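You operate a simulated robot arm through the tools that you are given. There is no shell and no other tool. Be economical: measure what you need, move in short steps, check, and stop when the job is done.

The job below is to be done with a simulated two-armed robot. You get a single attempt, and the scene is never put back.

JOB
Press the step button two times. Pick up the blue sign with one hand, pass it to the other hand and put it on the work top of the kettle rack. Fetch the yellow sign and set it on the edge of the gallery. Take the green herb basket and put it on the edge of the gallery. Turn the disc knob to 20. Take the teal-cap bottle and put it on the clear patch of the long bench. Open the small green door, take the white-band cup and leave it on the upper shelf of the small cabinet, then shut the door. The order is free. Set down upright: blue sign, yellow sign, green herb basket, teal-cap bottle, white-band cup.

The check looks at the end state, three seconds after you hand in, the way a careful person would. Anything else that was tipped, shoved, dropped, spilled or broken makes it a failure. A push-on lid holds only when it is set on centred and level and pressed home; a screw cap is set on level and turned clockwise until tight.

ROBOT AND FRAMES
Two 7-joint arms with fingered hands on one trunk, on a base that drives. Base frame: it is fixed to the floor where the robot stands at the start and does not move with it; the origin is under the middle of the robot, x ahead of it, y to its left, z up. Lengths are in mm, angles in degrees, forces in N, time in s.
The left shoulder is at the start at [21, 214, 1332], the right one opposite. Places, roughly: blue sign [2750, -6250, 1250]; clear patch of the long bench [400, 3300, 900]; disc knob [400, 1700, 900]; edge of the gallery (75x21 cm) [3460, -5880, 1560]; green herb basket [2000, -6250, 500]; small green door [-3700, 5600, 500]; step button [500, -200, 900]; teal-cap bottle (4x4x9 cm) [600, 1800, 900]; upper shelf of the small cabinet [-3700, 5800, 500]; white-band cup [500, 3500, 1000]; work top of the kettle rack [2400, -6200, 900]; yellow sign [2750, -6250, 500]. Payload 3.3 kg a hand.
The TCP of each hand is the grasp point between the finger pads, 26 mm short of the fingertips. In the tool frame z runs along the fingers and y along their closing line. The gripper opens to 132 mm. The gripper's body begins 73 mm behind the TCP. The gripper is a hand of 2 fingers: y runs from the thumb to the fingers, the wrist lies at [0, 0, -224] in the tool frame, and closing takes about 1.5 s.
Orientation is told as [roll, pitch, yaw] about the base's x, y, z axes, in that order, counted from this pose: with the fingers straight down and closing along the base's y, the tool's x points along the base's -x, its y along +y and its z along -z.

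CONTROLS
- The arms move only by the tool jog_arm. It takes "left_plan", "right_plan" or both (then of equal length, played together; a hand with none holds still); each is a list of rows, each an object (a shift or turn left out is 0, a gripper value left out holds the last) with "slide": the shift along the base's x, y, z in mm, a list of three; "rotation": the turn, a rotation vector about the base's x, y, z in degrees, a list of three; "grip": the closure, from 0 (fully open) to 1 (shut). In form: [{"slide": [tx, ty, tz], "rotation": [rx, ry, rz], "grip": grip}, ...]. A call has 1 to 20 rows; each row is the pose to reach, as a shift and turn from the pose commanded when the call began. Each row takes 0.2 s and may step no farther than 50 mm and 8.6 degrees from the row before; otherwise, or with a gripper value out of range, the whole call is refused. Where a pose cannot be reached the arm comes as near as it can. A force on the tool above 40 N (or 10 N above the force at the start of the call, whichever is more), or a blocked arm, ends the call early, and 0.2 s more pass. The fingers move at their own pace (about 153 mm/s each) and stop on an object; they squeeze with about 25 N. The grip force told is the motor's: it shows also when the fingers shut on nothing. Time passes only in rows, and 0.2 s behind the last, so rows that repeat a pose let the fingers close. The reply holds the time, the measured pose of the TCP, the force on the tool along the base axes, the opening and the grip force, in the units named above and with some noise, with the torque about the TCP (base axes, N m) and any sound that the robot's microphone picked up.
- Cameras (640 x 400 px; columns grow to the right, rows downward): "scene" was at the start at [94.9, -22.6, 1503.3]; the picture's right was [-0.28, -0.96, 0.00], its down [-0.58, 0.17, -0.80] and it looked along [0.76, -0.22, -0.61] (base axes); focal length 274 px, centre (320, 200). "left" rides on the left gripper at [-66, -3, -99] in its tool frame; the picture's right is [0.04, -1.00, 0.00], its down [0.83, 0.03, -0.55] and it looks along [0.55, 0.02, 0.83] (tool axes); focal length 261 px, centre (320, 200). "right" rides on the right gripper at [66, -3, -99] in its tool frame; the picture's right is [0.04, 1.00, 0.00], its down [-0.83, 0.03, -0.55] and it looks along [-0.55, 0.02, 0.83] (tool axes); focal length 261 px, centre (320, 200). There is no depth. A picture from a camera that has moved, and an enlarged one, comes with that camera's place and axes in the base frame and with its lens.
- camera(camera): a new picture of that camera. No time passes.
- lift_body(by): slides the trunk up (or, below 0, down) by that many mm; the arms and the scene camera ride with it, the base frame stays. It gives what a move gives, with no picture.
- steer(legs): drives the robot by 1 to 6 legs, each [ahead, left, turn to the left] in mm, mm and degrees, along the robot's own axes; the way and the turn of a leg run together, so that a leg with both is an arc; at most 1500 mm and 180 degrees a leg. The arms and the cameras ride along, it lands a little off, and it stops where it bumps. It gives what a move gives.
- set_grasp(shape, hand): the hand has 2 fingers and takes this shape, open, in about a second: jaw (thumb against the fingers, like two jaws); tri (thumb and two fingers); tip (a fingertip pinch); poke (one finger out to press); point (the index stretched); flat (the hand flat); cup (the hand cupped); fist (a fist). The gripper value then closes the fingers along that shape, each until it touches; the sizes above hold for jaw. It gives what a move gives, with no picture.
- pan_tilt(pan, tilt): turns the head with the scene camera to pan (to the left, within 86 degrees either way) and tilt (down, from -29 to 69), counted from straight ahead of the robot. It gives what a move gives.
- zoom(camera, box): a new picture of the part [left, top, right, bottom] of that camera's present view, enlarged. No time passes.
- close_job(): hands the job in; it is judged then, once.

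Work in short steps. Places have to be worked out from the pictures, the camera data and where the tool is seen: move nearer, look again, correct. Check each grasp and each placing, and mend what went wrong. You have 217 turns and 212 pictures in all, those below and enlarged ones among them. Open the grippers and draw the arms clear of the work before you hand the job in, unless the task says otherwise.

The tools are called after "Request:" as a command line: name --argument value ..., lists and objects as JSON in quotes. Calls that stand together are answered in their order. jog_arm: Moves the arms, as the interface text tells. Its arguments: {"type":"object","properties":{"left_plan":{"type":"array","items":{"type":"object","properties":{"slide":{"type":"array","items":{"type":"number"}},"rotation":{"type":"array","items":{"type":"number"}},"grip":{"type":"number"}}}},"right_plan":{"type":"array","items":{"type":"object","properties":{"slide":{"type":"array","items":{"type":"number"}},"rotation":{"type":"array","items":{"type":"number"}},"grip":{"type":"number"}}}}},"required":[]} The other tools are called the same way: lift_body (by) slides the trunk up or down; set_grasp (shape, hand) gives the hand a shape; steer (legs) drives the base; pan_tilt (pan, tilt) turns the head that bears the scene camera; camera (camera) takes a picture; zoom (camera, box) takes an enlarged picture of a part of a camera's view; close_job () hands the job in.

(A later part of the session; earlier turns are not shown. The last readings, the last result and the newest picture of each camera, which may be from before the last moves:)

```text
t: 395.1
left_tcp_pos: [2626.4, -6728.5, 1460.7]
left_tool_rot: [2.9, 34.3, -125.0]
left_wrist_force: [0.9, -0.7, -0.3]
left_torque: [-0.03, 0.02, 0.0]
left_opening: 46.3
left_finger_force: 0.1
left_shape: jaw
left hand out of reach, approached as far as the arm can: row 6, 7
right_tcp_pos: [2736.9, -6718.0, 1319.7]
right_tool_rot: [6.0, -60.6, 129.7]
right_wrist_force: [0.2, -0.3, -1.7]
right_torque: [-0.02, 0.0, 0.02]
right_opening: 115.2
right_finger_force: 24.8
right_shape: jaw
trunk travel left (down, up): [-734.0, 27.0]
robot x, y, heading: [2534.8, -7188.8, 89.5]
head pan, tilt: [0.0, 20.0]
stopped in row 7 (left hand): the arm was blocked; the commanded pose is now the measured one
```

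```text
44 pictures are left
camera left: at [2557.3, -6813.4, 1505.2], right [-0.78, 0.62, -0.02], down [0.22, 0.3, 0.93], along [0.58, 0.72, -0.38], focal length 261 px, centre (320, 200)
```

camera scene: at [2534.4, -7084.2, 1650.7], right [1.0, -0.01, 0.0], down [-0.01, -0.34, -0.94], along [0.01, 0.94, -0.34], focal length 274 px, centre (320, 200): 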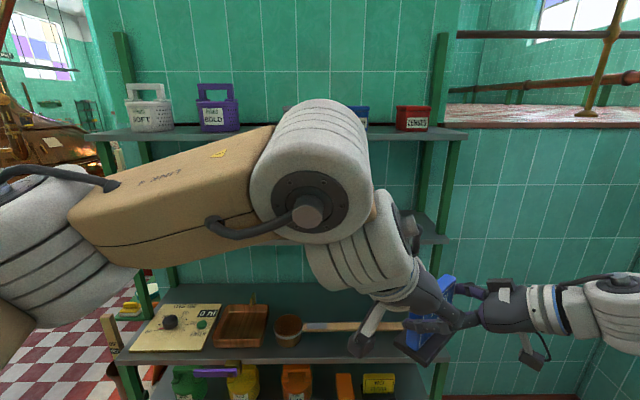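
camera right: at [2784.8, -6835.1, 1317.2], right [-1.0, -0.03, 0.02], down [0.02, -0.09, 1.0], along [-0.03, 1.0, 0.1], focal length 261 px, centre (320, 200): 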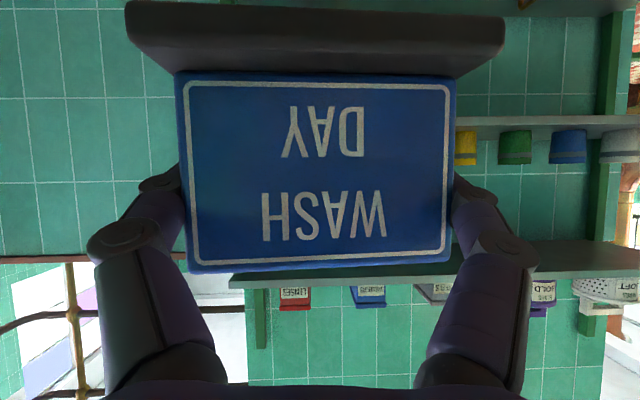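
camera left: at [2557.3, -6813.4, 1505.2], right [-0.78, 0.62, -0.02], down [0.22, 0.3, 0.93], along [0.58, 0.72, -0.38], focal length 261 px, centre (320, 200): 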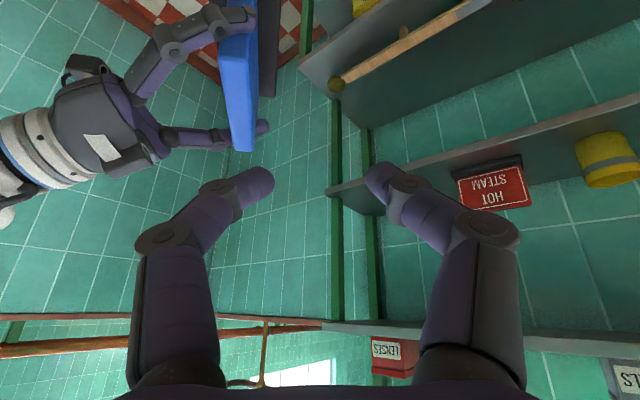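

The left arm hit its height limit, so I lower the right hand with the sign by 120 mm and then bring the left to a new pre-point with corrected yaw.

Request:
jog_arm --right_plan '[{"slide": [-5, -15, -30]}, {"slide": [-10, -30, -60]}, {"slide": [-15, -45, -90]}, {"slide": [-20, -60, -120]}, {"slide": [-20, -60, -120]}, {"slide": [-20, -60, -120]}, {"slide": [-20, -60, -120]}, {"slide": [-20, -60, -120]}, {"slide": [-20, -60, -120]}]' --left_plan '[{"slide": [0, 0, 0]}, {"slide": [0, 0, 0]}, {"slide": [0, -15, -10]}, {"slide": [5, -30, -35], "rotation": [0, 0, -2]}, {"slide": [15, -45, -70], "rotation": [0, 0, -4]}, {"slide": [25, -60, -105], "rotation": [0, 0, -6]}, {"slide": [38, -72, -140], "rotation": [0, 0, -7.8]}, {"slide": [50, -84, -168], "rotation": [0, 0, -7.8]}, {"slide": [55, -84, -174], "rotation": [0, 0, -7.8]}]'

Request:
camera --camera "left"

```text
t: 397.1
left_tcp_pos: [2683.0, -6813.3, 1286.7]
left_tool_rot: [2.8, 34.0, -133.1]
left_wrist_force: [0.6, 0.2, -0.2]
left_torque: [0.05, 0.01, 0.01]
left_opening: 46.2
left_finger_force: 0.2
left_shape: jaw
right_tcp_pos: [2716.2, -6774.7, 1200.3]
right_tool_rot: [6.0, -60.5, 129.6]
right_wrist_force: [-0.5, 0.4, -1.9]
right_torque: [-0.03, 0.0, -0.04]
right_opening: 115.2
right_finger_force: 25.4
right_shape: jaw
trunk travel left (down, up): [-734.0, 27.0]
robot x, y, heading: [2534.2, -7187.7, 89.3]
head pan, tilt: [0.0, 20.0]
```

```text
43 pictures are left
camera left: at [2603.0, -6888.0, 1330.7], right [-0.69, 0.73, -0.02], down [0.26, 0.27, 0.93], along [0.68, 0.63, -0.38], focal length 261 px, centre (320, 200)
```

left: 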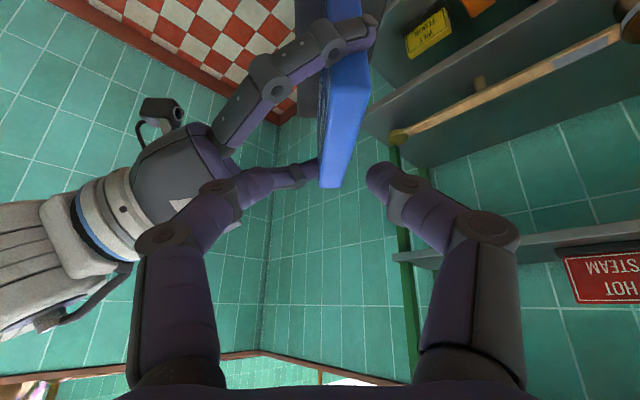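

Plate is ~8 mm off; I correct and descend onto the top edge in small steps.

Request:
jog_arm --left_plan '[{"slide": [2, 18, -14]}, {"slide": [8, 24, -28]}, {"slide": [14, 30, -42]}, {"slide": [19, 36, -56]}, {"slide": [23, 40, -67]}]'

Request:
camera --camera "left"

```text
t: 398.3
left_tcp_pos: [2700.6, -6765.8, 1220.1]
left_tool_rot: [2.8, 34.3, -132.3]
left_wrist_force: [0.8, -0.5, 0.6]
left_torque: [-0.02, -0.02, -0.03]
left_opening: 46.6
left_finger_force: 0.0
left_shape: jaw
right_tcp_pos: [2716.4, -6775.1, 1201.3]
right_tool_rot: [6.1, -60.7, 129.5]
right_wrist_force: [0.4, 0.5, -2.3]
right_torque: [-0.04, 0.0, -0.03]
right_opening: 115.1
right_finger_force: 25.2
right_shape: jaw
trunk travel left (down, up): [-734.0, 27.0]
robot x, y, heading: [2529.7, -7188.0, 89.6]
head pan, tilt: [0.0, 20.0]
```

```text
42 pictures are left
camera left: at [2620.8, -6840.9, 1264.6], right [-0.7, 0.72, -0.02], down [0.26, 0.27, 0.93], along [0.67, 0.64, -0.38], focal length 261 px, centre (320, 200)
```

left: 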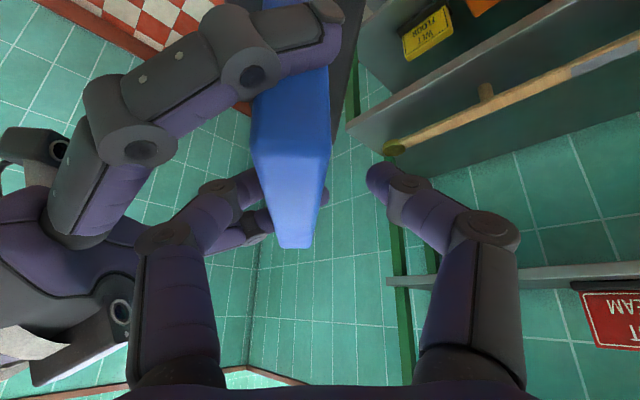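

Good, no contact. I shift back ~9 mm to centre and close.

Request:
jog_arm --left_plan '[{"slide": [7, -8, -2]}, {"slide": [7, -8, -4], "grip": 0.75}, {"slide": [7, -8, -4], "grip": 0.85}, {"slide": [7, -8, -4], "grip": 0.95}, {"slide": [7, -8, -4], "grip": 0.95}, {"slide": [7, -8, -4], "grip": 0.95}]'

Request:
camera --camera "left"

```text
t: 399.7
left_tcp_pos: [2699.6, -6766.7, 1213.7]
left_tool_rot: [2.8, 34.0, -131.2]
left_wrist_force: [7.4, -7.1, 7.4]
left_torque: [-0.18, -0.34, -0.12]
left_opening: 14.2
left_finger_force: 0.1
left_shape: jaw
right_tcp_pos: [2715.3, -6774.3, 1199.9]
right_tool_rot: [6.1, -60.5, 129.5]
right_wrist_force: [-7.9, 6.3, -8.3]
right_torque: [0.0, 0.13, 0.08]
right_opening: 115.1
right_finger_force: 24.7
right_shape: jaw
trunk travel left (down, up): [-734.0, 27.0]
robot x, y, heading: [2530.7, -7191.0, 89.5]
head pan, tilt: [0.0, 20.0]
```

```text
41 pictures are left
camera left: at [2621.7, -6843.1, 1257.8], right [-0.71, 0.7, -0.02], down [0.26, 0.28, 0.93], along [0.66, 0.65, -0.38], focal length 261 px, centre (320, 200)
```

left: 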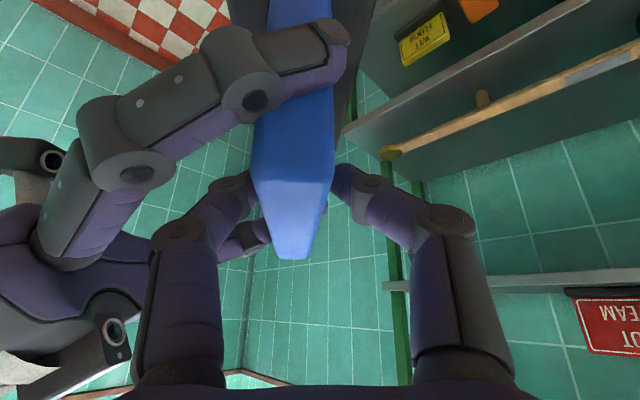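

Fingers closed to ~14 mm on the plate; I hold to confirm the grip force.

Request:
jog_arm --left_plan '[{"grip": 1.0}, {"grip": 1.0}, {"grip": 1.0}]'

```text
t: 400.5
left_tcp_pos: [2698.1, -6766.3, 1211.3]
left_tool_rot: [2.6, 33.9, -131.3]
left_wrist_force: [1.8, 1.9, -0.5]
left_torque: [0.03, -0.02, -0.06]
left_opening: 17.4
left_finger_force: 25.2
left_shape: jaw
right_tcp_pos: [2716.1, -6774.7, 1200.7]
right_tool_rot: [6.0, -60.6, 129.6]
right_wrist_force: [-3.2, -2.8, 1.4]
right_torque: [0.01, 0.01, 0.12]
right_opening: 115.1
right_finger_force: 25.0
right_shape: jaw
trunk travel left (down, up): [-734.0, 27.0]
robot x, y, heading: [2532.2, -7192.0, 89.5]
head pan, tilt: [0.0, 20.0]
```

Firm grip by the left hand. I open the right hand and withdraw it straight back from the plate.

Request:
jog_arm --right_plan '[{"grip": 0.05}, {"grip": 0.0}, {"grip": 0.0}, {"slide": [12, -12, 0]}, {"slide": [28, -28, 0]}, {"slide": [48, -48, 0]}, {"slide": [72, -72, 0]}, {"slide": [100, -95, 0]}]'

Request:
camera --camera "scene"

Request:
camera --camera "left"

```text
t: 402.3
left_tcp_pos: [2701.0, -6765.6, 1214.1]
left_tool_rot: [2.6, 34.1, -131.4]
left_wrist_force: [0.2, -0.5, -0.7]
left_torque: [0.0, 0.05, 0.04]
left_opening: 16.2
left_finger_force: 25.1
left_shape: jaw
right_tcp_pos: [2816.2, -6868.1, 1198.1]
right_tool_rot: [6.0, -60.5, 129.6]
right_wrist_force: [0.5, 0.0, 0.2]
right_torque: [-0.02, -0.04, 0.0]
right_opening: 131.6
right_finger_force: 0.0
right_shape: jaw
trunk travel left (down, up): [-734.0, 27.0]
robot x, y, heading: [2530.6, -7190.6, 89.4]
head pan, tilt: [0.0, 20.0]
```

```text
40 pictures are left
camera scene: at [2532.8, -7084.6, 1650.7], right [1.0, -0.01, 0.0], down [0.0, -0.34, -0.94], along [0.01, 0.94, -0.34], focal length 274 px, centre (320, 200)
```

scene: 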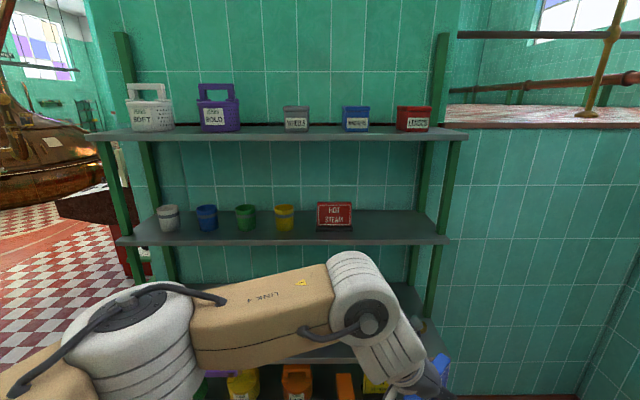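

```text
39 pictures are left
camera left: at [2621.1, -6842.9, 1258.3], right [-0.71, 0.7, -0.02], down [0.26, 0.28, 0.93], along [0.66, 0.65, -0.38], focal length 261 px, centre (320, 200)
```

left: 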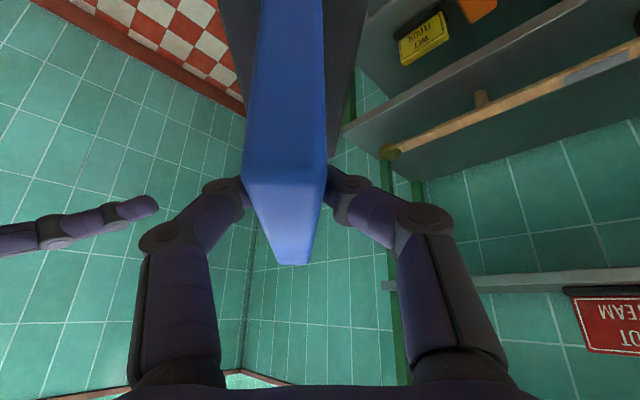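

Hand-over done. I rotate the left hand back 45° so the sign faces front, and tuck the right hand back.

Request:
jog_arm --left_plan '[{"slide": [-8, -4, 0], "rotation": [0, 0, -7]}, {"slide": [-18, -8, 0], "rotation": [0, 0, -14]}, {"slide": [-28, -14, 0], "rotation": [0, 0, -21]}, {"slide": [-38, -20, 0], "rotation": [0, 0, -28]}, {"slide": [-48, -25, 0], "rotation": [0, 0, -35]}, {"slide": [-56, -30, 0], "rotation": [0, 0, -41]}, {"slide": [-60, -30, 0], "rotation": [0, 0, -45]}]' --right_plan '[{"slide": [10, -15, 0], "rotation": [0, 0, -7]}, {"slide": [22, -30, 0], "rotation": [0, 0, -14]}, {"slide": [34, -45, 0], "rotation": [0, 0, -21]}, {"slide": [46, -60, 0], "rotation": [0, 0, -28]}, {"slide": [58, -75, 0], "rotation": [0, 0, -35]}, {"slide": [70, -90, 0], "rotation": [0, 0, -41]}, {"slide": [80, -100, 0], "rotation": [0, 0, -45]}]'

Request:
lift_body --by -270

Request:
camera --camera "left"

```text
t: 403.9
left_tcp_pos: [2652.8, -6809.9, 1214.3]
left_tool_rot: [2.8, 34.2, -178.3]
left_wrist_force: [-0.3, -0.2, -1.7]
left_torque: [0.02, 0.06, -0.02]
left_opening: 16.3
left_finger_force: 25.0
left_shape: jaw
right_tcp_pos: [2944.0, -6969.1, 1154.1]
right_tool_rot: [6.1, -60.3, 84.7]
right_wrist_force: [0.7, -0.3, -0.4]
right_torque: [-0.05, 0.04, -0.02]
right_opening: 132.3
right_finger_force: 0.1
right_shape: jaw
right hand out of reach, approached as far as the arm can: row 2, 3, 4, 5, 6, 7
trunk travel left (down, up): [-734.0, 27.0]
robot x, y, heading: [2531.3, -7188.8, 89.3]
head pan, tilt: [0.0, 20.0]
```

```text
t: 406.6
left_tcp_pos: [2652.1, -6811.0, 944.5]
left_tool_rot: [2.8, 34.0, -178.1]
left_wrist_force: [0.3, 0.6, -1.2]
left_torque: [0.04, 0.03, -0.01]
left_opening: 16.3
left_finger_force: 24.7
left_shape: jaw
right_tcp_pos: [2943.4, -6965.6, 883.7]
right_tool_rot: [6.1, -60.6, 84.5]
right_wrist_force: [-1.1, 0.0, -0.5]
right_torque: [0.02, 0.01, 0.01]
right_opening: 132.2
right_finger_force: 0.1
right_shape: jaw
trunk travel left (down, up): [-464.0, 297.0]
robot x, y, heading: [2532.7, -7189.7, 89.1]
head pan, tilt: [0.0, 20.0]
```

```text
38 pictures are left
camera left: at [2543.0, -6805.8, 988.7], right [0.03, 1.0, -0.02], down [0.38, 0.01, 0.93], along [0.93, -0.03, -0.38], focal length 261 px, centre (320, 200)
```

left: 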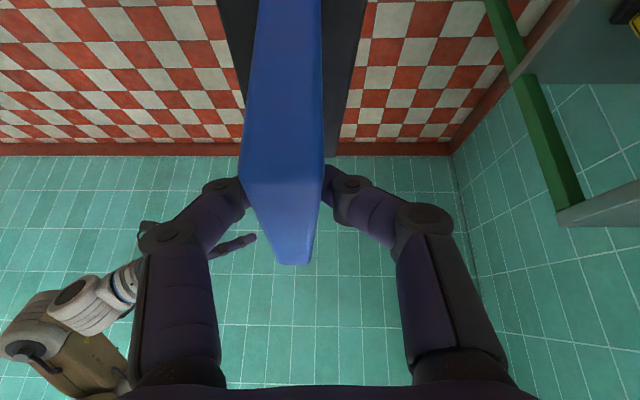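

I raise slightly and drive so the sign is above the free front strip of the work top.

Request:
lift_body --by 45

Request:
steer --legs '[[0, -50, 1], [418, 0, 0]]'

Request:
pan_tilt --pan -15 --tilt 40

Request:
camera --camera "scene"

Request:
camera --camera "left"

```text
t: 407.5
left_tcp_pos: [2651.9, -6809.8, 988.5]
left_tool_rot: [2.8, 33.9, -178.1]
left_wrist_force: [0.3, -0.5, -1.5]
left_torque: [-0.01, 0.02, 0.0]
left_opening: 16.4
left_finger_force: 24.6
left_shape: jaw
right_tcp_pos: [2943.8, -6964.2, 928.1]
right_tool_rot: [6.1, -60.6, 84.5]
right_wrist_force: [0.0, 0.3, 0.0]
right_torque: [0.03, 0.0, 0.02]
right_opening: 131.8
right_finger_force: 0.0
right_shape: jaw
trunk travel left (down, up): [-509.0, 252.0]
robot x, y, heading: [2532.3, -7192.6, 89.5]
head pan, tilt: [0.0, 20.0]
```

```text
t: 410.7
left_tcp_pos: [2697.8, -6374.1, 987.5]
left_tool_rot: [2.9, 34.1, -177.4]
left_wrist_force: [-0.2, 0.0, -1.1]
left_torque: [-0.06, -0.01, 0.06]
left_opening: 16.6
left_finger_force: 25.1
left_shape: jaw
right_tcp_pos: [2989.5, -6524.9, 927.7]
right_tool_rot: [6.2, -60.6, 85.1]
right_wrist_force: [-0.1, 0.3, -0.3]
right_torque: [-0.03, -0.05, -0.02]
right_opening: 132.1
right_finger_force: 0.1
right_shape: jaw
trunk travel left (down, up): [-509.0, 252.0]
robot x, y, heading: [2579.6, -6755.8, 89.9]
head pan, tilt: [0.0, 20.0]
```

```text
t: 411.5
left_tcp_pos: [2697.0, -6374.5, 988.4]
left_tool_rot: [2.8, 34.1, -177.6]
left_wrist_force: [-0.1, 0.3, -1.6]
left_torque: [0.02, 0.0, 0.04]
left_opening: 16.4
left_finger_force: 25.2
left_shape: jaw
right_tcp_pos: [2990.1, -6525.4, 928.8]
right_tool_rot: [6.1, -60.6, 85.1]
right_wrist_force: [0.1, -0.1, 0.3]
right_torque: [0.02, 0.01, -0.02]
right_opening: 131.9
right_finger_force: 0.0
right_shape: jaw
trunk travel left (down, up): [-509.0, 252.0]
robot x, y, heading: [2581.2, -6760.2, 90.0]
head pan, tilt: [-15.0, 40.0]
```

```text
37 pictures are left
camera scene: at [2602.4, -6655.4, 1394.2], right [0.97, -0.26, 0.0], down [-0.17, -0.62, -0.77], along [0.2, 0.74, -0.64], focal length 274 px, centre (320, 200)
```

scene: 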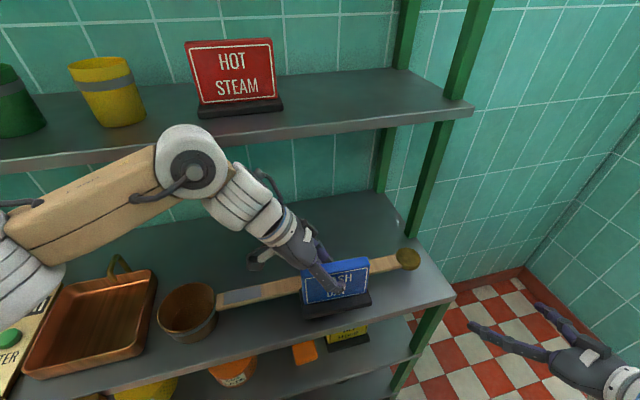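

```text
36 pictures are left
camera left: at [2587.4, -6371.7, 1033.3], right [0.02, 1.0, -0.02], down [0.38, 0.01, 0.93], along [0.93, -0.02, -0.38], focal length 261 px, centre (320, 200)
```

left: 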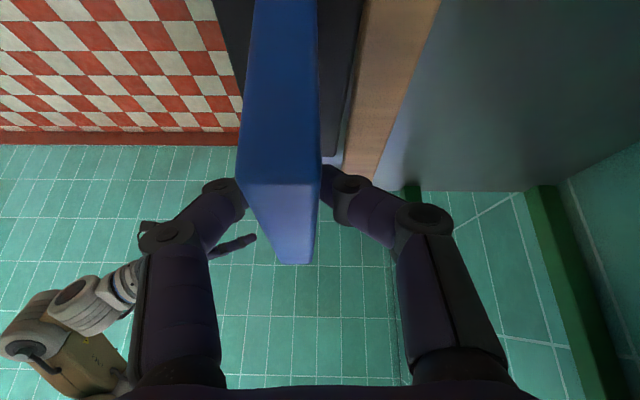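

I zoom to judge the worktop edge against the sign's base.

Request:
zoom --camera "scene" --box '[230, 220, 470, 370]'

```text
2.67 times, centred on (350, 295) of scene
camera zoom: at [2602.4, -6655.4, 1394.2], right [0.97, -0.26, 0.0], down [-0.17, -0.62, -0.77], along [0.2, 0.74, -0.64], focal length 731 px, centre (240, -53)
```

zoom: 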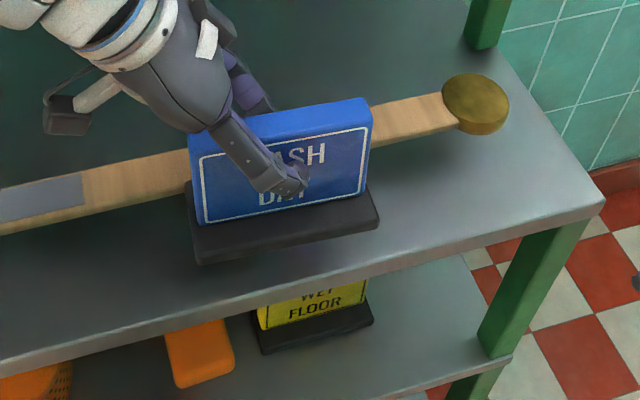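

Edge y≈-6419, paddle front ≈-6340; base fits between. I shift +5 mm and lower.

Request:
jog_arm --left_plan '[{"slide": [0, 5, -10]}, {"slide": [0, 5, -22]}, {"slide": [0, 5, -32]}, {"slide": [0, 5, -39]}, {"slide": [0, 5, -44]}]'

Request:
zoom --camera "scene" --box '[230, 220, 470, 370]'

```text
t: 412.7
left_tcp_pos: [2697.8, -6369.6, 942.6]
left_tool_rot: [2.9, 34.1, -177.5]
left_wrist_force: [0.5, 1.1, -1.6]
left_torque: [0.01, 0.0, 0.04]
left_opening: 16.4
left_finger_force: 25.2
left_shape: jaw
right_tcp_pos: [2990.0, -6525.0, 927.0]
right_tool_rot: [6.1, -60.7, 85.3]
right_wrist_force: [-0.3, -0.5, -0.1]
right_torque: [-0.03, 0.01, 0.01]
right_opening: 132.0
right_finger_force: 0.1
right_shape: jaw
trunk travel left (down, up): [-509.0, 252.0]
robot x, y, heading: [2578.0, -6758.6, 90.3]
head pan, tilt: [-15.0, 40.0]
```

```text
2.67 times, centred on (350, 295) of scene
camera zoom: at [2602.5, -6655.4, 1394.1], right [0.97, -0.26, 0.0], down [-0.17, -0.62, -0.77], along [0.2, 0.74, -0.64], focal length 731 px, centre (240, -53)
```

zoom: 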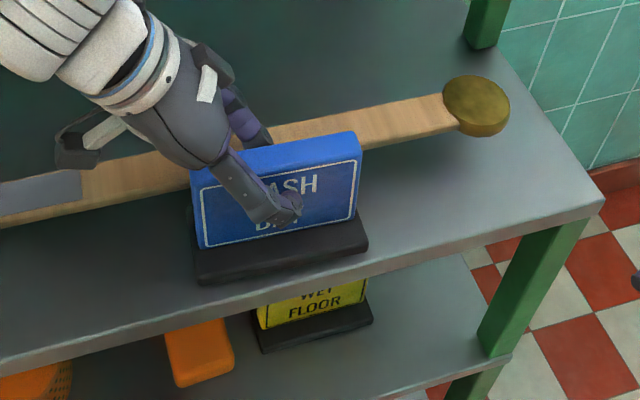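

Good position. I lower in small steps until contact.

Request:
jog_arm --left_plan '[{"slide": [0, 0, -3]}, {"slide": [0, 0, -6]}, {"slide": [0, 0, -9]}, {"slide": [0, 0, -11]}, {"slide": [0, 0, -13]}]'

```text
t: 414.0
left_tcp_pos: [2699.8, -6369.7, 937.0]
left_tool_rot: [2.5, 35.0, -177.5]
left_wrist_force: [-4.6, -2.3, 17.6]
left_torque: [-0.31, -0.12, -0.13]
left_opening: 20.4
left_finger_force: 25.1
left_shape: jaw
right_tcp_pos: [2990.0, -6525.5, 928.7]
right_tool_rot: [6.1, -60.8, 85.1]
right_wrist_force: [-0.1, 0.3, 0.5]
right_torque: [0.0, 0.02, -0.05]
right_opening: 132.1
right_finger_force: 0.0
right_shape: jaw
trunk travel left (down, up): [-509.0, 252.0]
robot x, y, heading: [2579.9, -6756.4, 90.2]
head pan, tilt: [-15.0, 40.0]
stopped in row 5 (left hand): the force on the tool passed its limit at 41 N (the readings are from after the stop); the commanded pose is now the measured one
```

Contact. I open and retreat along the finger axis, then check.

Request:
jog_arm --left_plan '[{"slide": [0, 0, 1], "grip": 0.8}, {"slide": [0, 0, 1], "grip": 0.65}, {"slide": [0, 0, 1], "grip": 0.6}, {"slide": [-10, 0, 15]}, {"slide": [-25, 0, 38]}, {"slide": [-45, 0, 68]}, {"slide": [-65, 0, 95]}]'

Request:
zoom --camera "scene" --box '[230, 200, 490, 370]'

```text
t: 415.6
left_tcp_pos: [2632.1, -6370.1, 1029.5]
left_tool_rot: [2.6, 34.5, -177.5]
left_wrist_force: [0.8, -0.7, -0.6]
left_torque: [0.0, -0.02, -0.01]
left_opening: 52.1
left_finger_force: 0.0
left_shape: jaw
right_tcp_pos: [2990.5, -6524.9, 927.6]
right_tool_rot: [6.0, -60.6, 85.2]
right_wrist_force: [-0.1, 0.6, 0.0]
right_torque: [0.03, -0.02, 0.0]
right_opening: 131.8
right_finger_force: 0.1
right_shape: jaw
trunk travel left (down, up): [-509.0, 252.0]
robot x, y, heading: [2583.7, -6756.0, 90.2]
head pan, tilt: [-15.0, 40.0]
```

```text
2.35 times, centred on (360, 285) of scene
camera zoom: at [2602.0, -6655.7, 1394.1], right [0.97, -0.26, 0.0], down [-0.17, -0.62, -0.77], along [0.2, 0.74, -0.64], focal length 645 px, centre (226, 0)
```

zoom: 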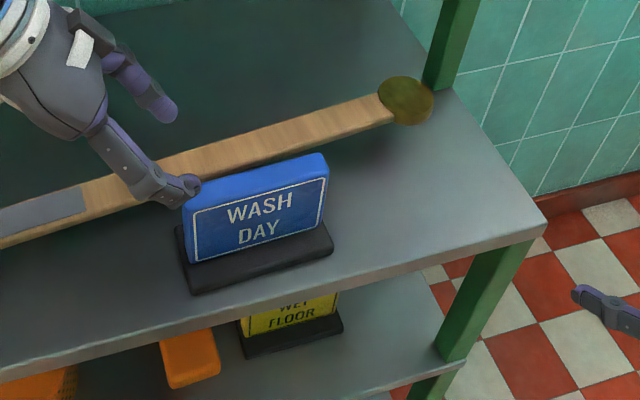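

Blue sign stands upright on the work top. Now I back off, raise the trunk fully and test how high the right hand reaches (tilt 75°) for the gallery ledge.

Request:
steer --legs '[[-430, 0, 0]]'

Request:
lift_body --by 250

Request:
jog_arm --right_plan '[{"slide": [-10, 30, 30], "rotation": [4, 0, 0]}, {"slide": [-20, 60, 70], "rotation": [8, 0, 0]}, {"slide": [-20, 80, 115], "rotation": [12, 0, 0]}, {"slide": [-20, 100, 160], "rotation": [15, 0, 0]}, {"slide": [-20, 120, 205], "rotation": [15, 0, 0]}, {"slide": [-20, 130, 250], "rotation": [15, 0, 0]}, {"slide": [-20, 130, 295], "rotation": [15, 0, 0]}, {"slide": [-20, 130, 340], "rotation": [15, 0, 0]}, {"slide": [-20, 130, 385], "rotation": [15, 0, 0]}, {"slide": [-20, 130, 430], "rotation": [15, 0, 0]}, {"slide": [-20, 130, 460], "rotation": [15, 0, 0]}]'

Request:
pan_tilt --pan -40 --tilt 10

Request:
camera --camera "scene"

```text
t: 418.3
left_tcp_pos: [2631.8, -6803.7, 1029.2]
left_tool_rot: [2.6, 34.7, -177.1]
left_wrist_force: [0.8, 0.3, 0.3]
left_torque: [-0.02, 0.0, 0.05]
left_opening: 52.3
left_finger_force: 0.0
left_shape: jaw
right_tcp_pos: [2990.0, -6957.1, 928.2]
right_tool_rot: [6.1, -60.7, 85.7]
right_wrist_force: [0.3, -0.1, -0.5]
right_torque: [0.0, 0.01, -0.04]
right_opening: 132.3
right_finger_force: 0.1
right_shape: jaw
trunk travel left (down, up): [-509.0, 252.0]
robot x, y, heading: [2580.5, -7187.0, 89.9]
head pan, tilt: [-15.0, 40.0]
```

```text
t: 420.9
left_tcp_pos: [2631.1, -6803.4, 1279.1]
left_tool_rot: [2.6, 34.7, -177.1]
left_wrist_force: [0.3, -0.3, 0.2]
left_torque: [-0.02, 0.01, 0.01]
left_opening: 52.4
left_finger_force: 0.1
left_shape: jaw
right_tcp_pos: [2988.6, -6955.1, 1178.4]
right_tool_rot: [6.1, -60.7, 85.6]
right_wrist_force: [0.8, -0.5, 0.4]
right_torque: [0.01, -0.01, -0.02]
right_opening: 131.7
right_finger_force: 0.1
right_shape: jaw
trunk travel left (down, up): [-759.0, 2.0]
robot x, y, heading: [2579.2, -7188.7, 90.2]
head pan, tilt: [-15.0, 40.0]
```

```text
refused: row 2 steps farther than a row can; nothing moved
```

```text
t: 421.8
left_tcp_pos: [2632.5, -6803.4, 1279.1]
left_tool_rot: [2.7, 34.8, -177.1]
left_wrist_force: [0.4, 0.4, 0.5]
left_torque: [0.02, 0.03, 0.0]
left_opening: 52.2
left_finger_force: 0.1
left_shape: jaw
right_tcp_pos: [2989.9, -6955.4, 1177.3]
right_tool_rot: [6.1, -60.6, 85.6]
right_wrist_force: [0.5, -0.6, 0.4]
right_torque: [0.02, 0.01, 0.0]
right_opening: 132.0
right_finger_force: 0.1
right_shape: jaw
trunk travel left (down, up): [-759.0, 2.0]
robot x, y, heading: [2580.9, -7187.9, 90.4]
head pan, tilt: [-40.0, 10.0]
```

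```text
32 pictures are left
camera scene: at [2640.7, -7104.9, 1691.9], right [0.77, -0.64, 0.0], down [-0.11, -0.13, -0.98], along [0.63, 0.76, -0.17], focal length 274 px, centre (320, 200)
```

scene: 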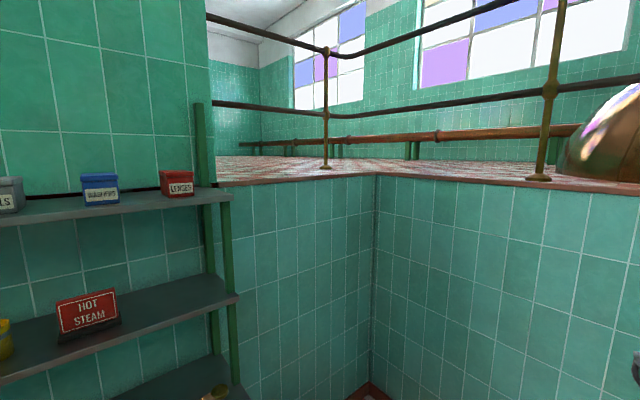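

The gallery floor at z≈1555 is clear near its edge. I redo the reach test with smaller rows.

Request:
jog_arm --right_plan '[{"slide": [-5, 15, 40], "rotation": [4, 0, 0]}, {"slide": [-10, 30, 80], "rotation": [8, 0, 0]}, {"slide": [-15, 45, 120], "rotation": [12, 0, 0]}, {"slide": [-20, 60, 160], "rotation": [15, 0, 0]}, {"slide": [-20, 80, 200], "rotation": [15, 0, 0]}, {"slide": [-20, 100, 240], "rotation": [15, 0, 0]}, {"slide": [-20, 120, 280], "rotation": [15, 0, 0]}, {"slide": [-20, 130, 325], "rotation": [15, 0, 0]}, {"slide": [-20, 130, 370], "rotation": [15, 0, 0]}, {"slide": [-20, 130, 415], "rotation": [15, 0, 0]}, {"slide": [-20, 130, 460], "rotation": [15, 0, 0]}]'

```text
t: 424.2
left_tcp_pos: [2630.3, -6805.0, 1279.1]
left_tool_rot: [2.7, 34.8, -177.2]
left_wrist_force: [-0.1, 0.0, 0.7]
left_torque: [-0.02, -0.01, 0.04]
left_opening: 52.3
left_finger_force: 0.1
left_shape: jaw
right_tcp_pos: [2965.3, -6828.5, 1644.2]
right_tool_rot: [10.5, -75.6, 81.5]
right_wrist_force: [0.1, -0.7, 0.4]
right_torque: [-0.03, 0.02, 0.01]
right_opening: 131.9
right_finger_force: 0.0
right_shape: jaw
right hand out of reach, approached as far as the arm can: row 1, 2, 3, 4, 5, 6, 7, 8, 9
trunk travel left (down, up): [-759.0, 2.0]
robot x, y, heading: [2580.6, -7189.4, 90.0]
head pan, tilt: [-40.0, 10.0]
```

The hand reaches z≈1644 at tilt 75°, enough for the ledge. Next, the yellow sign (≈[2767,-6340], shelf z≈580): I lower arm and trunk to that height.

Request:
jog_arm --right_plan '[{"slide": [-11, 12, -36]}, {"slide": [-22, 25, -72]}, {"slide": [-33, 38, -108]}, {"slide": [-45, 50, -144]}, {"slide": [-56, 62, -180]}, {"slide": [-68, 75, -216]}, {"slide": [-80, 88, -250]}, {"slide": [-90, 100, -270]}]'

Request:
lift_body --by -400

Request:
lift_body --by -320

Request:
camera --camera "right"

```text
t: 426.0
left_tcp_pos: [2631.2, -6802.7, 1278.3]
left_tool_rot: [2.7, 34.7, -177.1]
left_wrist_force: [-0.6, -0.3, 0.6]
left_torque: [-0.01, 0.01, -0.05]
left_opening: 52.5
left_finger_force: 0.1
left_shape: jaw
right_tcp_pos: [2879.7, -6726.2, 1370.1]
right_tool_rot: [10.9, -75.5, 80.9]
right_wrist_force: [-0.5, 0.1, 0.8]
right_torque: [0.04, -0.03, 0.01]
right_opening: 132.0
right_finger_force: 0.0
right_shape: jaw
right hand out of reach, approached as far as the arm can: row 3, 4, 5, 6, 7
trunk travel left (down, up): [-759.0, 2.0]
robot x, y, heading: [2578.5, -7184.1, 90.4]
head pan, tilt: [-40.0, 10.0]
```

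```text
t: 429.8
left_tcp_pos: [2632.6, -6802.9, 879.8]
left_tool_rot: [2.5, 34.7, -177.1]
left_wrist_force: [0.0, -0.1, 0.1]
left_torque: [0.02, 0.02, -0.03]
left_opening: 52.4
left_finger_force: 0.1
left_shape: jaw
right_tcp_pos: [2879.5, -6720.6, 942.1]
right_tool_rot: [9.0, -72.2, 83.0]
right_wrist_force: [0.4, -1.0, -0.2]
right_torque: [0.0, 0.03, 0.0]
right_opening: 132.0
right_finger_force: 0.1
right_shape: jaw
trunk travel left (down, up): [-359.0, 402.0]
robot x, y, heading: [2584.3, -7186.3, 90.3]
head pan, tilt: [-40.0, 10.0]
```

```text
t: 433.0
left_tcp_pos: [2632.4, -6804.0, 559.7]
left_tool_rot: [2.6, 34.7, -177.0]
left_wrist_force: [-0.5, 0.2, 0.2]
left_torque: [0.0, -0.01, -0.02]
left_opening: 52.6
left_finger_force: 0.1
left_shape: jaw
right_tcp_pos: [2879.0, -6717.6, 493.4]
right_tool_rot: [5.2, -54.7, 86.4]
right_wrist_force: [0.2, 0.6, 0.8]
right_torque: [0.0, -0.02, 0.02]
right_opening: 132.2
right_finger_force: 0.1
right_shape: jaw
trunk travel left (down, up): [-39.0, 722.0]
robot x, y, heading: [2582.4, -7188.4, 90.2]
head pan, tilt: [-40.0, 10.0]
```

```text
31 pictures are left
camera right: at [2883.9, -6836.1, 497.0], right [-1.0, -0.04, 0.02], down [0.02, 0.03, 1.0], along [-0.04, 1.0, -0.03], focal length 261 px, centre (320, 200)
```

right: 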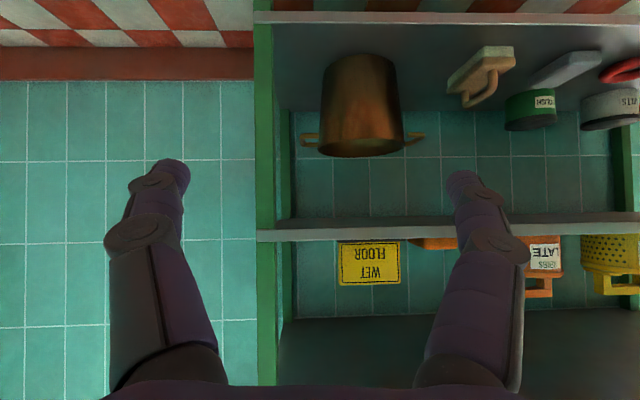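

Yellow plate centre ≈[2771,-6331,606]. I set tilt 75° at z≈615 and move in front of it.

Request:
jog_arm --right_plan '[{"slide": [-10, 5, 30], "rotation": [4, 0, 0]}, {"slide": [-20, 10, 60], "rotation": [8, 0, 0]}, {"slide": [-30, 15, 90], "rotation": [12, 0, 0]}, {"slide": [-40, 20, 110], "rotation": [16, 0, -1]}, {"slide": [-50, 20, 122], "rotation": [20, 0, -1]}]'

Request:
steer --legs '[[0, 58, 0], [255, 0, 0]]'

Request:
camera --camera "right"

```text
t: 434.2
left_tcp_pos: [2632.1, -6802.2, 559.5]
left_tool_rot: [2.6, 34.8, -177.1]
left_wrist_force: [0.3, -0.7, -0.2]
left_torque: [-0.02, -0.02, -0.01]
left_opening: 52.5
left_finger_force: 0.0
left_shape: jaw
right_tcp_pos: [2831.8, -6665.1, 597.8]
right_tool_rot: [9.5, -72.8, 81.4]
right_wrist_force: [0.6, -0.9, -0.5]
right_torque: [0.02, -0.03, -0.02]
right_opening: 131.9
right_finger_force: 0.2
right_shape: jaw
right hand out of reach, approached as far as the arm can: row 1, 2, 3, 4, 5
trunk travel left (down, up): [-39.0, 722.0]
robot x, y, heading: [2584.8, -7184.1, 90.3]
head pan, tilt: [-40.0, 10.0]
```

```text
t: 436.6
left_tcp_pos: [2572.3, -6542.9, 558.9]
left_tool_rot: [2.6, 34.7, -177.0]
left_wrist_force: [-0.3, 0.5, 0.6]
left_torque: [-0.02, -0.02, 0.0]
left_opening: 52.4
left_finger_force: 0.0
left_shape: jaw
right_tcp_pos: [2770.5, -6404.3, 596.1]
right_tool_rot: [9.4, -72.7, 81.7]
right_wrist_force: [-0.5, 0.0, -0.2]
right_torque: [0.03, -0.03, -0.02]
right_opening: 132.0
right_finger_force: 0.1
right_shape: jaw
trunk travel left (down, up): [-39.0, 722.0]
robot x, y, heading: [2518.7, -6929.2, 90.3]
head pan, tilt: [-40.0, 10.0]
```

```text
30 pictures are left
camera right: at [2773.5, -6518.0, 563.3], right [-1.0, -0.02, 0.01], down [0.02, -0.28, 0.96], along [-0.02, 0.96, 0.28], focal length 261 px, centre (320, 200)
```

right: 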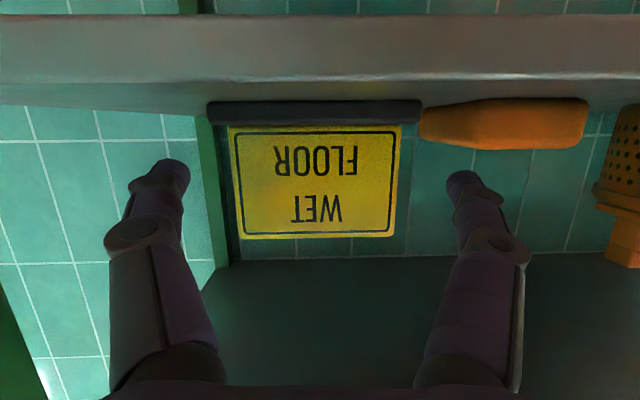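

Aligned; I drive ahead 60, then raise 16 and ease in.

Request:
jog_arm --right_plan '[{"slide": [3, 0, 16]}]'

Request:
steer --legs '[[50, 0, 0]]'

Request:
camera --camera "right"

```text
t: 437.0
left_tcp_pos: [2571.4, -6543.5, 560.4]
left_tool_rot: [2.6, 34.7, -177.0]
left_wrist_force: [-0.4, 0.5, -1.2]
left_torque: [0.0, 0.0, -0.01]
left_opening: 52.5
left_finger_force: 0.0
left_shape: jaw
right_tcp_pos: [2774.0, -6398.3, 609.5]
right_tool_rot: [9.2, -72.6, 81.8]
right_wrist_force: [-0.7, 0.3, 0.1]
right_torque: [-0.02, -0.01, 0.0]
right_opening: 132.0
right_finger_force: 0.0
right_shape: jaw
right hand out of reach, approached as far as the arm can: row 1
trunk travel left (down, up): [-39.0, 722.0]
robot x, y, heading: [2526.7, -6925.6, 90.4]
head pan, tilt: [-40.0, 10.0]
```

```text
t: 437.9
left_tcp_pos: [2572.4, -6494.5, 559.0]
left_tool_rot: [2.5, 34.6, -176.9]
left_wrist_force: [-0.6, -0.1, 0.1]
left_torque: [0.02, 0.02, 0.02]
left_opening: 52.5
left_finger_force: 0.1
left_shape: jaw
right_tcp_pos: [2773.8, -6350.4, 611.7]
right_tool_rot: [9.4, -72.6, 81.7]
right_wrist_force: [-0.4, 0.4, 0.7]
right_torque: [0.01, -0.04, -0.01]
right_opening: 132.2
right_finger_force: 0.0
right_shape: jaw
trunk travel left (down, up): [-39.0, 722.0]
robot x, y, heading: [2524.0, -6879.1, 90.2]
head pan, tilt: [-40.0, 10.0]
```

```text
29 pictures are left
camera right: at [2776.1, -6463.4, 577.7], right [-1.0, -0.02, 0.01], down [0.02, -0.28, 0.96], along [-0.02, 0.96, 0.28], focal length 261 px, centre (320, 200)
```

right: 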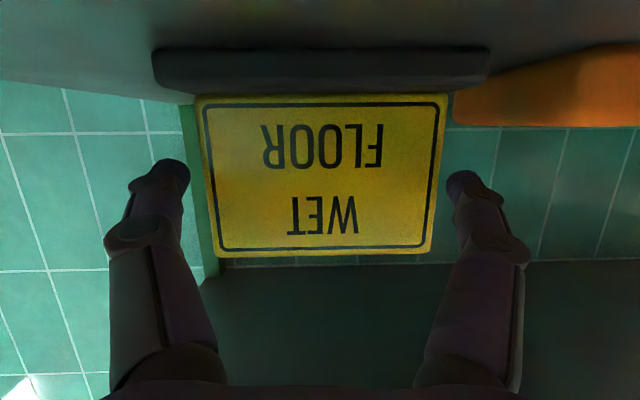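

Centre within 2 mm. I advance 23 mm and close.

Request:
jog_arm --right_plan '[{"slide": [-2, 8, 0]}, {"slide": [-2, 16, 0]}, {"slide": [-2, 23, 0]}, {"slide": [-2, 23, 0], "grip": 0.06}, {"slide": [-2, 23, 0], "grip": 0.12}, {"slide": [-2, 23, 0], "grip": 0.2}, {"slide": [-2, 23, 0], "grip": 0.2}]'

Request:
camera --camera "right"

```text
t: 439.5
left_tcp_pos: [2572.1, -6494.1, 559.8]
left_tool_rot: [2.5, 34.7, -177.1]
left_wrist_force: [-0.4, -0.7, 0.2]
left_torque: [-0.01, 0.03, 0.03]
left_opening: 52.4
left_finger_force: 0.0
left_shape: jaw
right_tcp_pos: [2773.3, -6326.3, 611.3]
right_tool_rot: [9.3, -72.6, 81.7]
right_wrist_force: [0.0, 0.2, 0.2]
right_torque: [0.0, -0.03, -0.02]
right_opening: 115.1
right_finger_force: 24.9
right_shape: jaw
trunk travel left (down, up): [-39.0, 722.0]
robot x, y, heading: [2521.2, -6876.5, 90.5]
head pan, tilt: [-40.0, 10.0]
```

```text
28 pictures are left
camera right: at [2774.6, -6440.1, 577.2], right [-1.0, -0.02, 0.01], down [0.02, -0.28, 0.96], along [-0.02, 0.96, 0.28], focal length 261 px, centre (320, 200)
```

right: 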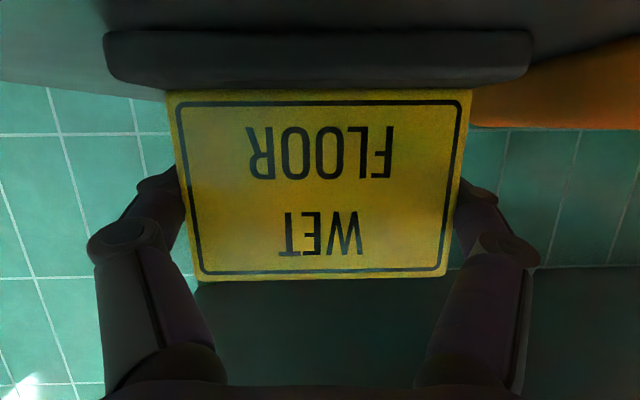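

Gripped at 115 mm. I lift with the trunk 30 mm and drive back out.

Request:
lift_body --by 35

Request:
steer --legs '[[-400, 0, 0]]'

Request:
camera --camera "right"

```text
t: 440.3
left_tcp_pos: [2572.1, -6493.7, 594.5]
left_tool_rot: [2.7, 34.8, -177.0]
left_wrist_force: [0.3, -0.5, 0.0]
left_torque: [0.0, 0.01, -0.02]
left_opening: 52.4
left_finger_force: 0.1
left_shape: jaw
right_tcp_pos: [2771.9, -6327.0, 645.7]
right_tool_rot: [9.3, -72.5, 81.7]
right_wrist_force: [-0.2, 0.0, -1.3]
right_torque: [0.0, -0.01, 0.02]
right_opening: 115.2
right_finger_force: 25.1
right_shape: jaw
trunk travel left (down, up): [-74.0, 687.0]
robot x, y, heading: [2525.5, -6881.4, 90.4]
head pan, tilt: [-40.0, 10.0]
```

```text
t: 442.8
left_tcp_pos: [2575.3, -6883.2, 594.3]
left_tool_rot: [2.6, 34.7, -177.3]
left_wrist_force: [-0.5, 0.0, -0.4]
left_torque: [-0.03, 0.03, -0.01]
left_opening: 52.4
left_finger_force: 0.1
left_shape: jaw
right_tcp_pos: [2778.2, -6718.5, 645.2]
right_tool_rot: [9.3, -72.5, 81.3]
right_wrist_force: [-0.7, 0.2, -1.4]
right_torque: [-0.03, 0.0, 0.0]
right_opening: 115.3
right_finger_force: 24.7
right_shape: jaw
trunk travel left (down, up): [-74.0, 687.0]
robot x, y, heading: [2521.7, -7269.1, 89.9]
head pan, tilt: [-40.0, 10.0]
```

```text
27 pictures are left
camera right: at [2778.0, -6831.6, 612.5], right [-1.0, -0.02, 0.01], down [0.01, -0.28, 0.96], along [-0.01, 0.96, 0.28], focal length 261 px, centre (320, 200)
```

right: 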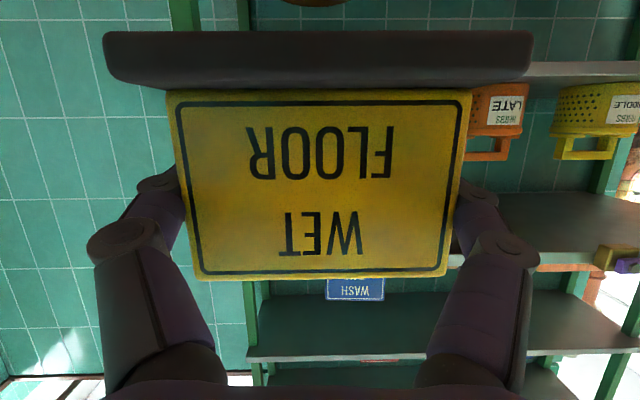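

Yellow sign secure. I raise the trunk fully and lift the arm to ledge height, then drive over to the gallery edge.

Request:
lift_body --by 400

Request:
lift_body --by 285

Request:
jog_arm --right_plan '[{"slide": [10, -14, 38]}, {"slide": [20, -28, 76]}, {"slide": [30, -42, 114]}, {"slide": [40, -56, 152]}, {"slide": [50, -70, 190]}, {"slide": [60, -84, 228]}, {"slide": [70, -98, 266]}, {"slide": [80, -110, 300]}, {"slide": [80, -110, 320]}]'

Request:
steer --legs '[[0, -780, 0]]'

Request:
pan_tilt --pan -15 --tilt 15

Request:
camera --camera "scene"

```text
t: 446.6
left_tcp_pos: [2576.1, -6884.6, 993.3]
left_tool_rot: [2.5, 34.6, -177.3]
left_wrist_force: [0.0, -0.3, 0.2]
left_torque: [0.01, 0.02, 0.01]
left_opening: 52.3
left_finger_force: 0.1
left_shape: jaw
right_tcp_pos: [2776.2, -6758.2, 1193.1]
right_tool_rot: [87.6, -87.4, 3.5]
right_wrist_force: [0.1, -0.2, -1.9]
right_torque: [-0.02, -0.01, 0.01]
right_opening: 115.0
right_finger_force: 25.6
right_shape: jaw
trunk travel left (down, up): [-474.0, 287.0]
robot x, y, heading: [2526.7, -7268.2, 90.2]
head pan, tilt: [-40.0, 10.0]
```

```text
t: 449.5
left_tcp_pos: [2576.2, -6882.8, 1279.5]
left_tool_rot: [2.6, 34.7, -177.3]
left_wrist_force: [-1.1, -0.1, -0.2]
left_torque: [0.03, 0.0, -0.02]
left_opening: 52.1
left_finger_force: 0.0
left_shape: jaw
right_tcp_pos: [2776.7, -6759.2, 1478.3]
right_tool_rot: [91.4, -87.4, -0.5]
right_wrist_force: [0.0, -0.6, -1.8]
right_torque: [-0.04, 0.03, -0.01]
right_opening: 115.1
right_finger_force: 24.9
right_shape: jaw
trunk travel left (down, up): [-759.0, 2.0]
robot x, y, heading: [2526.5, -7270.0, 90.0]
head pan, tilt: [-40.0, 10.0]
```

```text
t: 451.5
left_tcp_pos: [2575.7, -6882.8, 1280.8]
left_tool_rot: [2.7, 34.7, -177.4]
left_wrist_force: [0.7, -0.1, -0.5]
left_torque: [0.01, 0.02, 0.0]
left_opening: 52.4
left_finger_force: 0.0
left_shape: jaw
right_tcp_pos: [2799.0, -6849.5, 1639.7]
right_tool_rot: [98.5, -87.4, -7.8]
right_wrist_force: [-0.3, 0.7, -1.3]
right_torque: [-0.02, -0.02, 0.02]
right_opening: 114.8
right_finger_force: 25.2
right_shape: jaw
right hand out of reach, approached as far as the arm can: row 1, 2, 3, 4, 5, 6, 7, 8, 9
trunk travel left (down, up): [-759.0, 2.0]
robot x, y, heading: [2520.4, -7269.7, 90.3]
head pan, tilt: [-40.0, 10.0]
```

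```text
t: 455.8
left_tcp_pos: [3375.5, -6880.5, 1279.1]
left_tool_rot: [2.7, 34.6, -177.1]
left_wrist_force: [-0.2, 0.5, -0.6]
left_torque: [0.02, -0.01, -0.02]
left_opening: 52.2
left_finger_force: 0.2
left_shape: jaw
right_tcp_pos: [3600.4, -6844.8, 1639.3]
right_tool_rot: [98.5, -87.4, -7.4]
right_wrist_force: [0.0, -0.6, -2.3]
right_torque: [-0.04, -0.01, -0.02]
right_opening: 115.1
right_finger_force: 25.1
right_shape: jaw
trunk travel left (down, up): [-759.0, 2.0]
robot x, y, heading: [3325.4, -7265.6, 90.4]
head pan, tilt: [-40.0, 10.0]
```

```text
t: 456.7
left_tcp_pos: [3375.8, -6881.0, 1280.3]
left_tool_rot: [2.6, 34.7, -177.1]
left_wrist_force: [0.2, 0.2, 0.2]
left_torque: [-0.04, 0.04, 0.03]
left_opening: 52.4
left_finger_force: 0.1
left_shape: jaw
right_tcp_pos: [3600.2, -6843.8, 1638.8]
right_tool_rot: [98.4, -87.4, -7.4]
right_wrist_force: [0.1, 1.0, -1.9]
right_torque: [-0.02, 0.03, -0.03]
right_opening: 114.9
right_finger_force: 25.4
right_shape: jaw
trunk travel left (down, up): [-759.0, 2.0]
robot x, y, heading: [3327.2, -7262.4, 90.3]
head pan, tilt: [-15.0, 15.0]
```

```text
26 pictures are left
camera scene: at [3349.6, -7163.3, 1683.9], right [0.97, -0.25, 0.0], down [-0.07, -0.25, -0.97], along [0.24, 0.93, -0.26], focal length 274 px, centre (320, 200)
```

scene: 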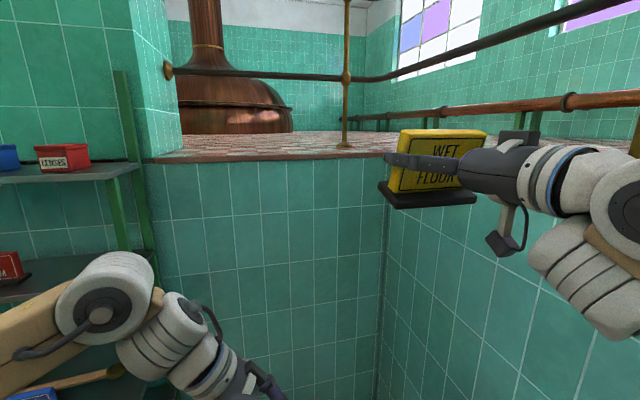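

The ledge spans x≈2990–3895 at z≈1558, clear. The trunk lift changed the hand's tilt by 15°, so I rotate the sign back upright and raise it a little.

Request:
jog_arm --right_plan '[{"slide": [0, 0, 4], "rotation": [-4, 0, 0]}, {"slide": [0, 0, 8], "rotation": [-8, 0, 0]}, {"slide": [0, 0, 14], "rotation": [-12, 0, 0]}, {"slide": [0, 0, 20], "rotation": [-15, 0, 0]}, {"slide": [0, 0, 30], "rotation": [-15, 0, 0]}, {"slide": [0, 0, 40], "rotation": [-15, 0, 0]}]'

Request:
zoom --camera "scene" --box '[340, 90, 600, 260]'

```text
t: 458.1
left_tcp_pos: [3376.7, -6880.9, 1279.4]
left_tool_rot: [2.5, 34.7, -177.1]
left_wrist_force: [-0.3, -0.8, 0.0]
left_torque: [-0.03, 0.03, 0.01]
left_opening: 52.6
left_finger_force: 0.1
left_shape: jaw
right_tcp_pos: [3601.8, -6845.3, 1641.1]
right_tool_rot: [98.4, -87.4, -7.2]
right_wrist_force: [0.1, 0.0, -1.2]
right_torque: [-0.03, 0.0, 0.01]
right_opening: 115.0
right_finger_force: 25.2
right_shape: jaw
right hand out of reach, approached as far as the arm can: row 1, 2, 3, 4, 5, 6
trunk travel left (down, up): [-759.0, 2.0]
robot x, y, heading: [3326.8, -7268.7, 90.4]
head pan, tilt: [-15.0, 15.0]
```

```text
2.35 times, centred on (470, 175) of scene
camera zoom: at [3349.8, -7163.2, 1683.9], right [0.97, -0.25, 0.0], down [-0.07, -0.25, -0.97], along [0.24, 0.93, -0.26], focal length 645 px, centre (-33, 259)
```

zoom: 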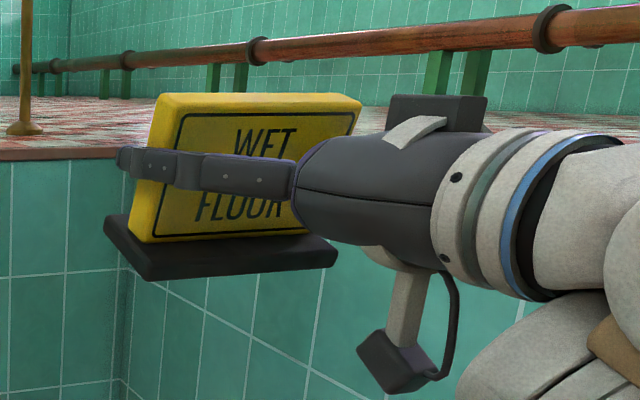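

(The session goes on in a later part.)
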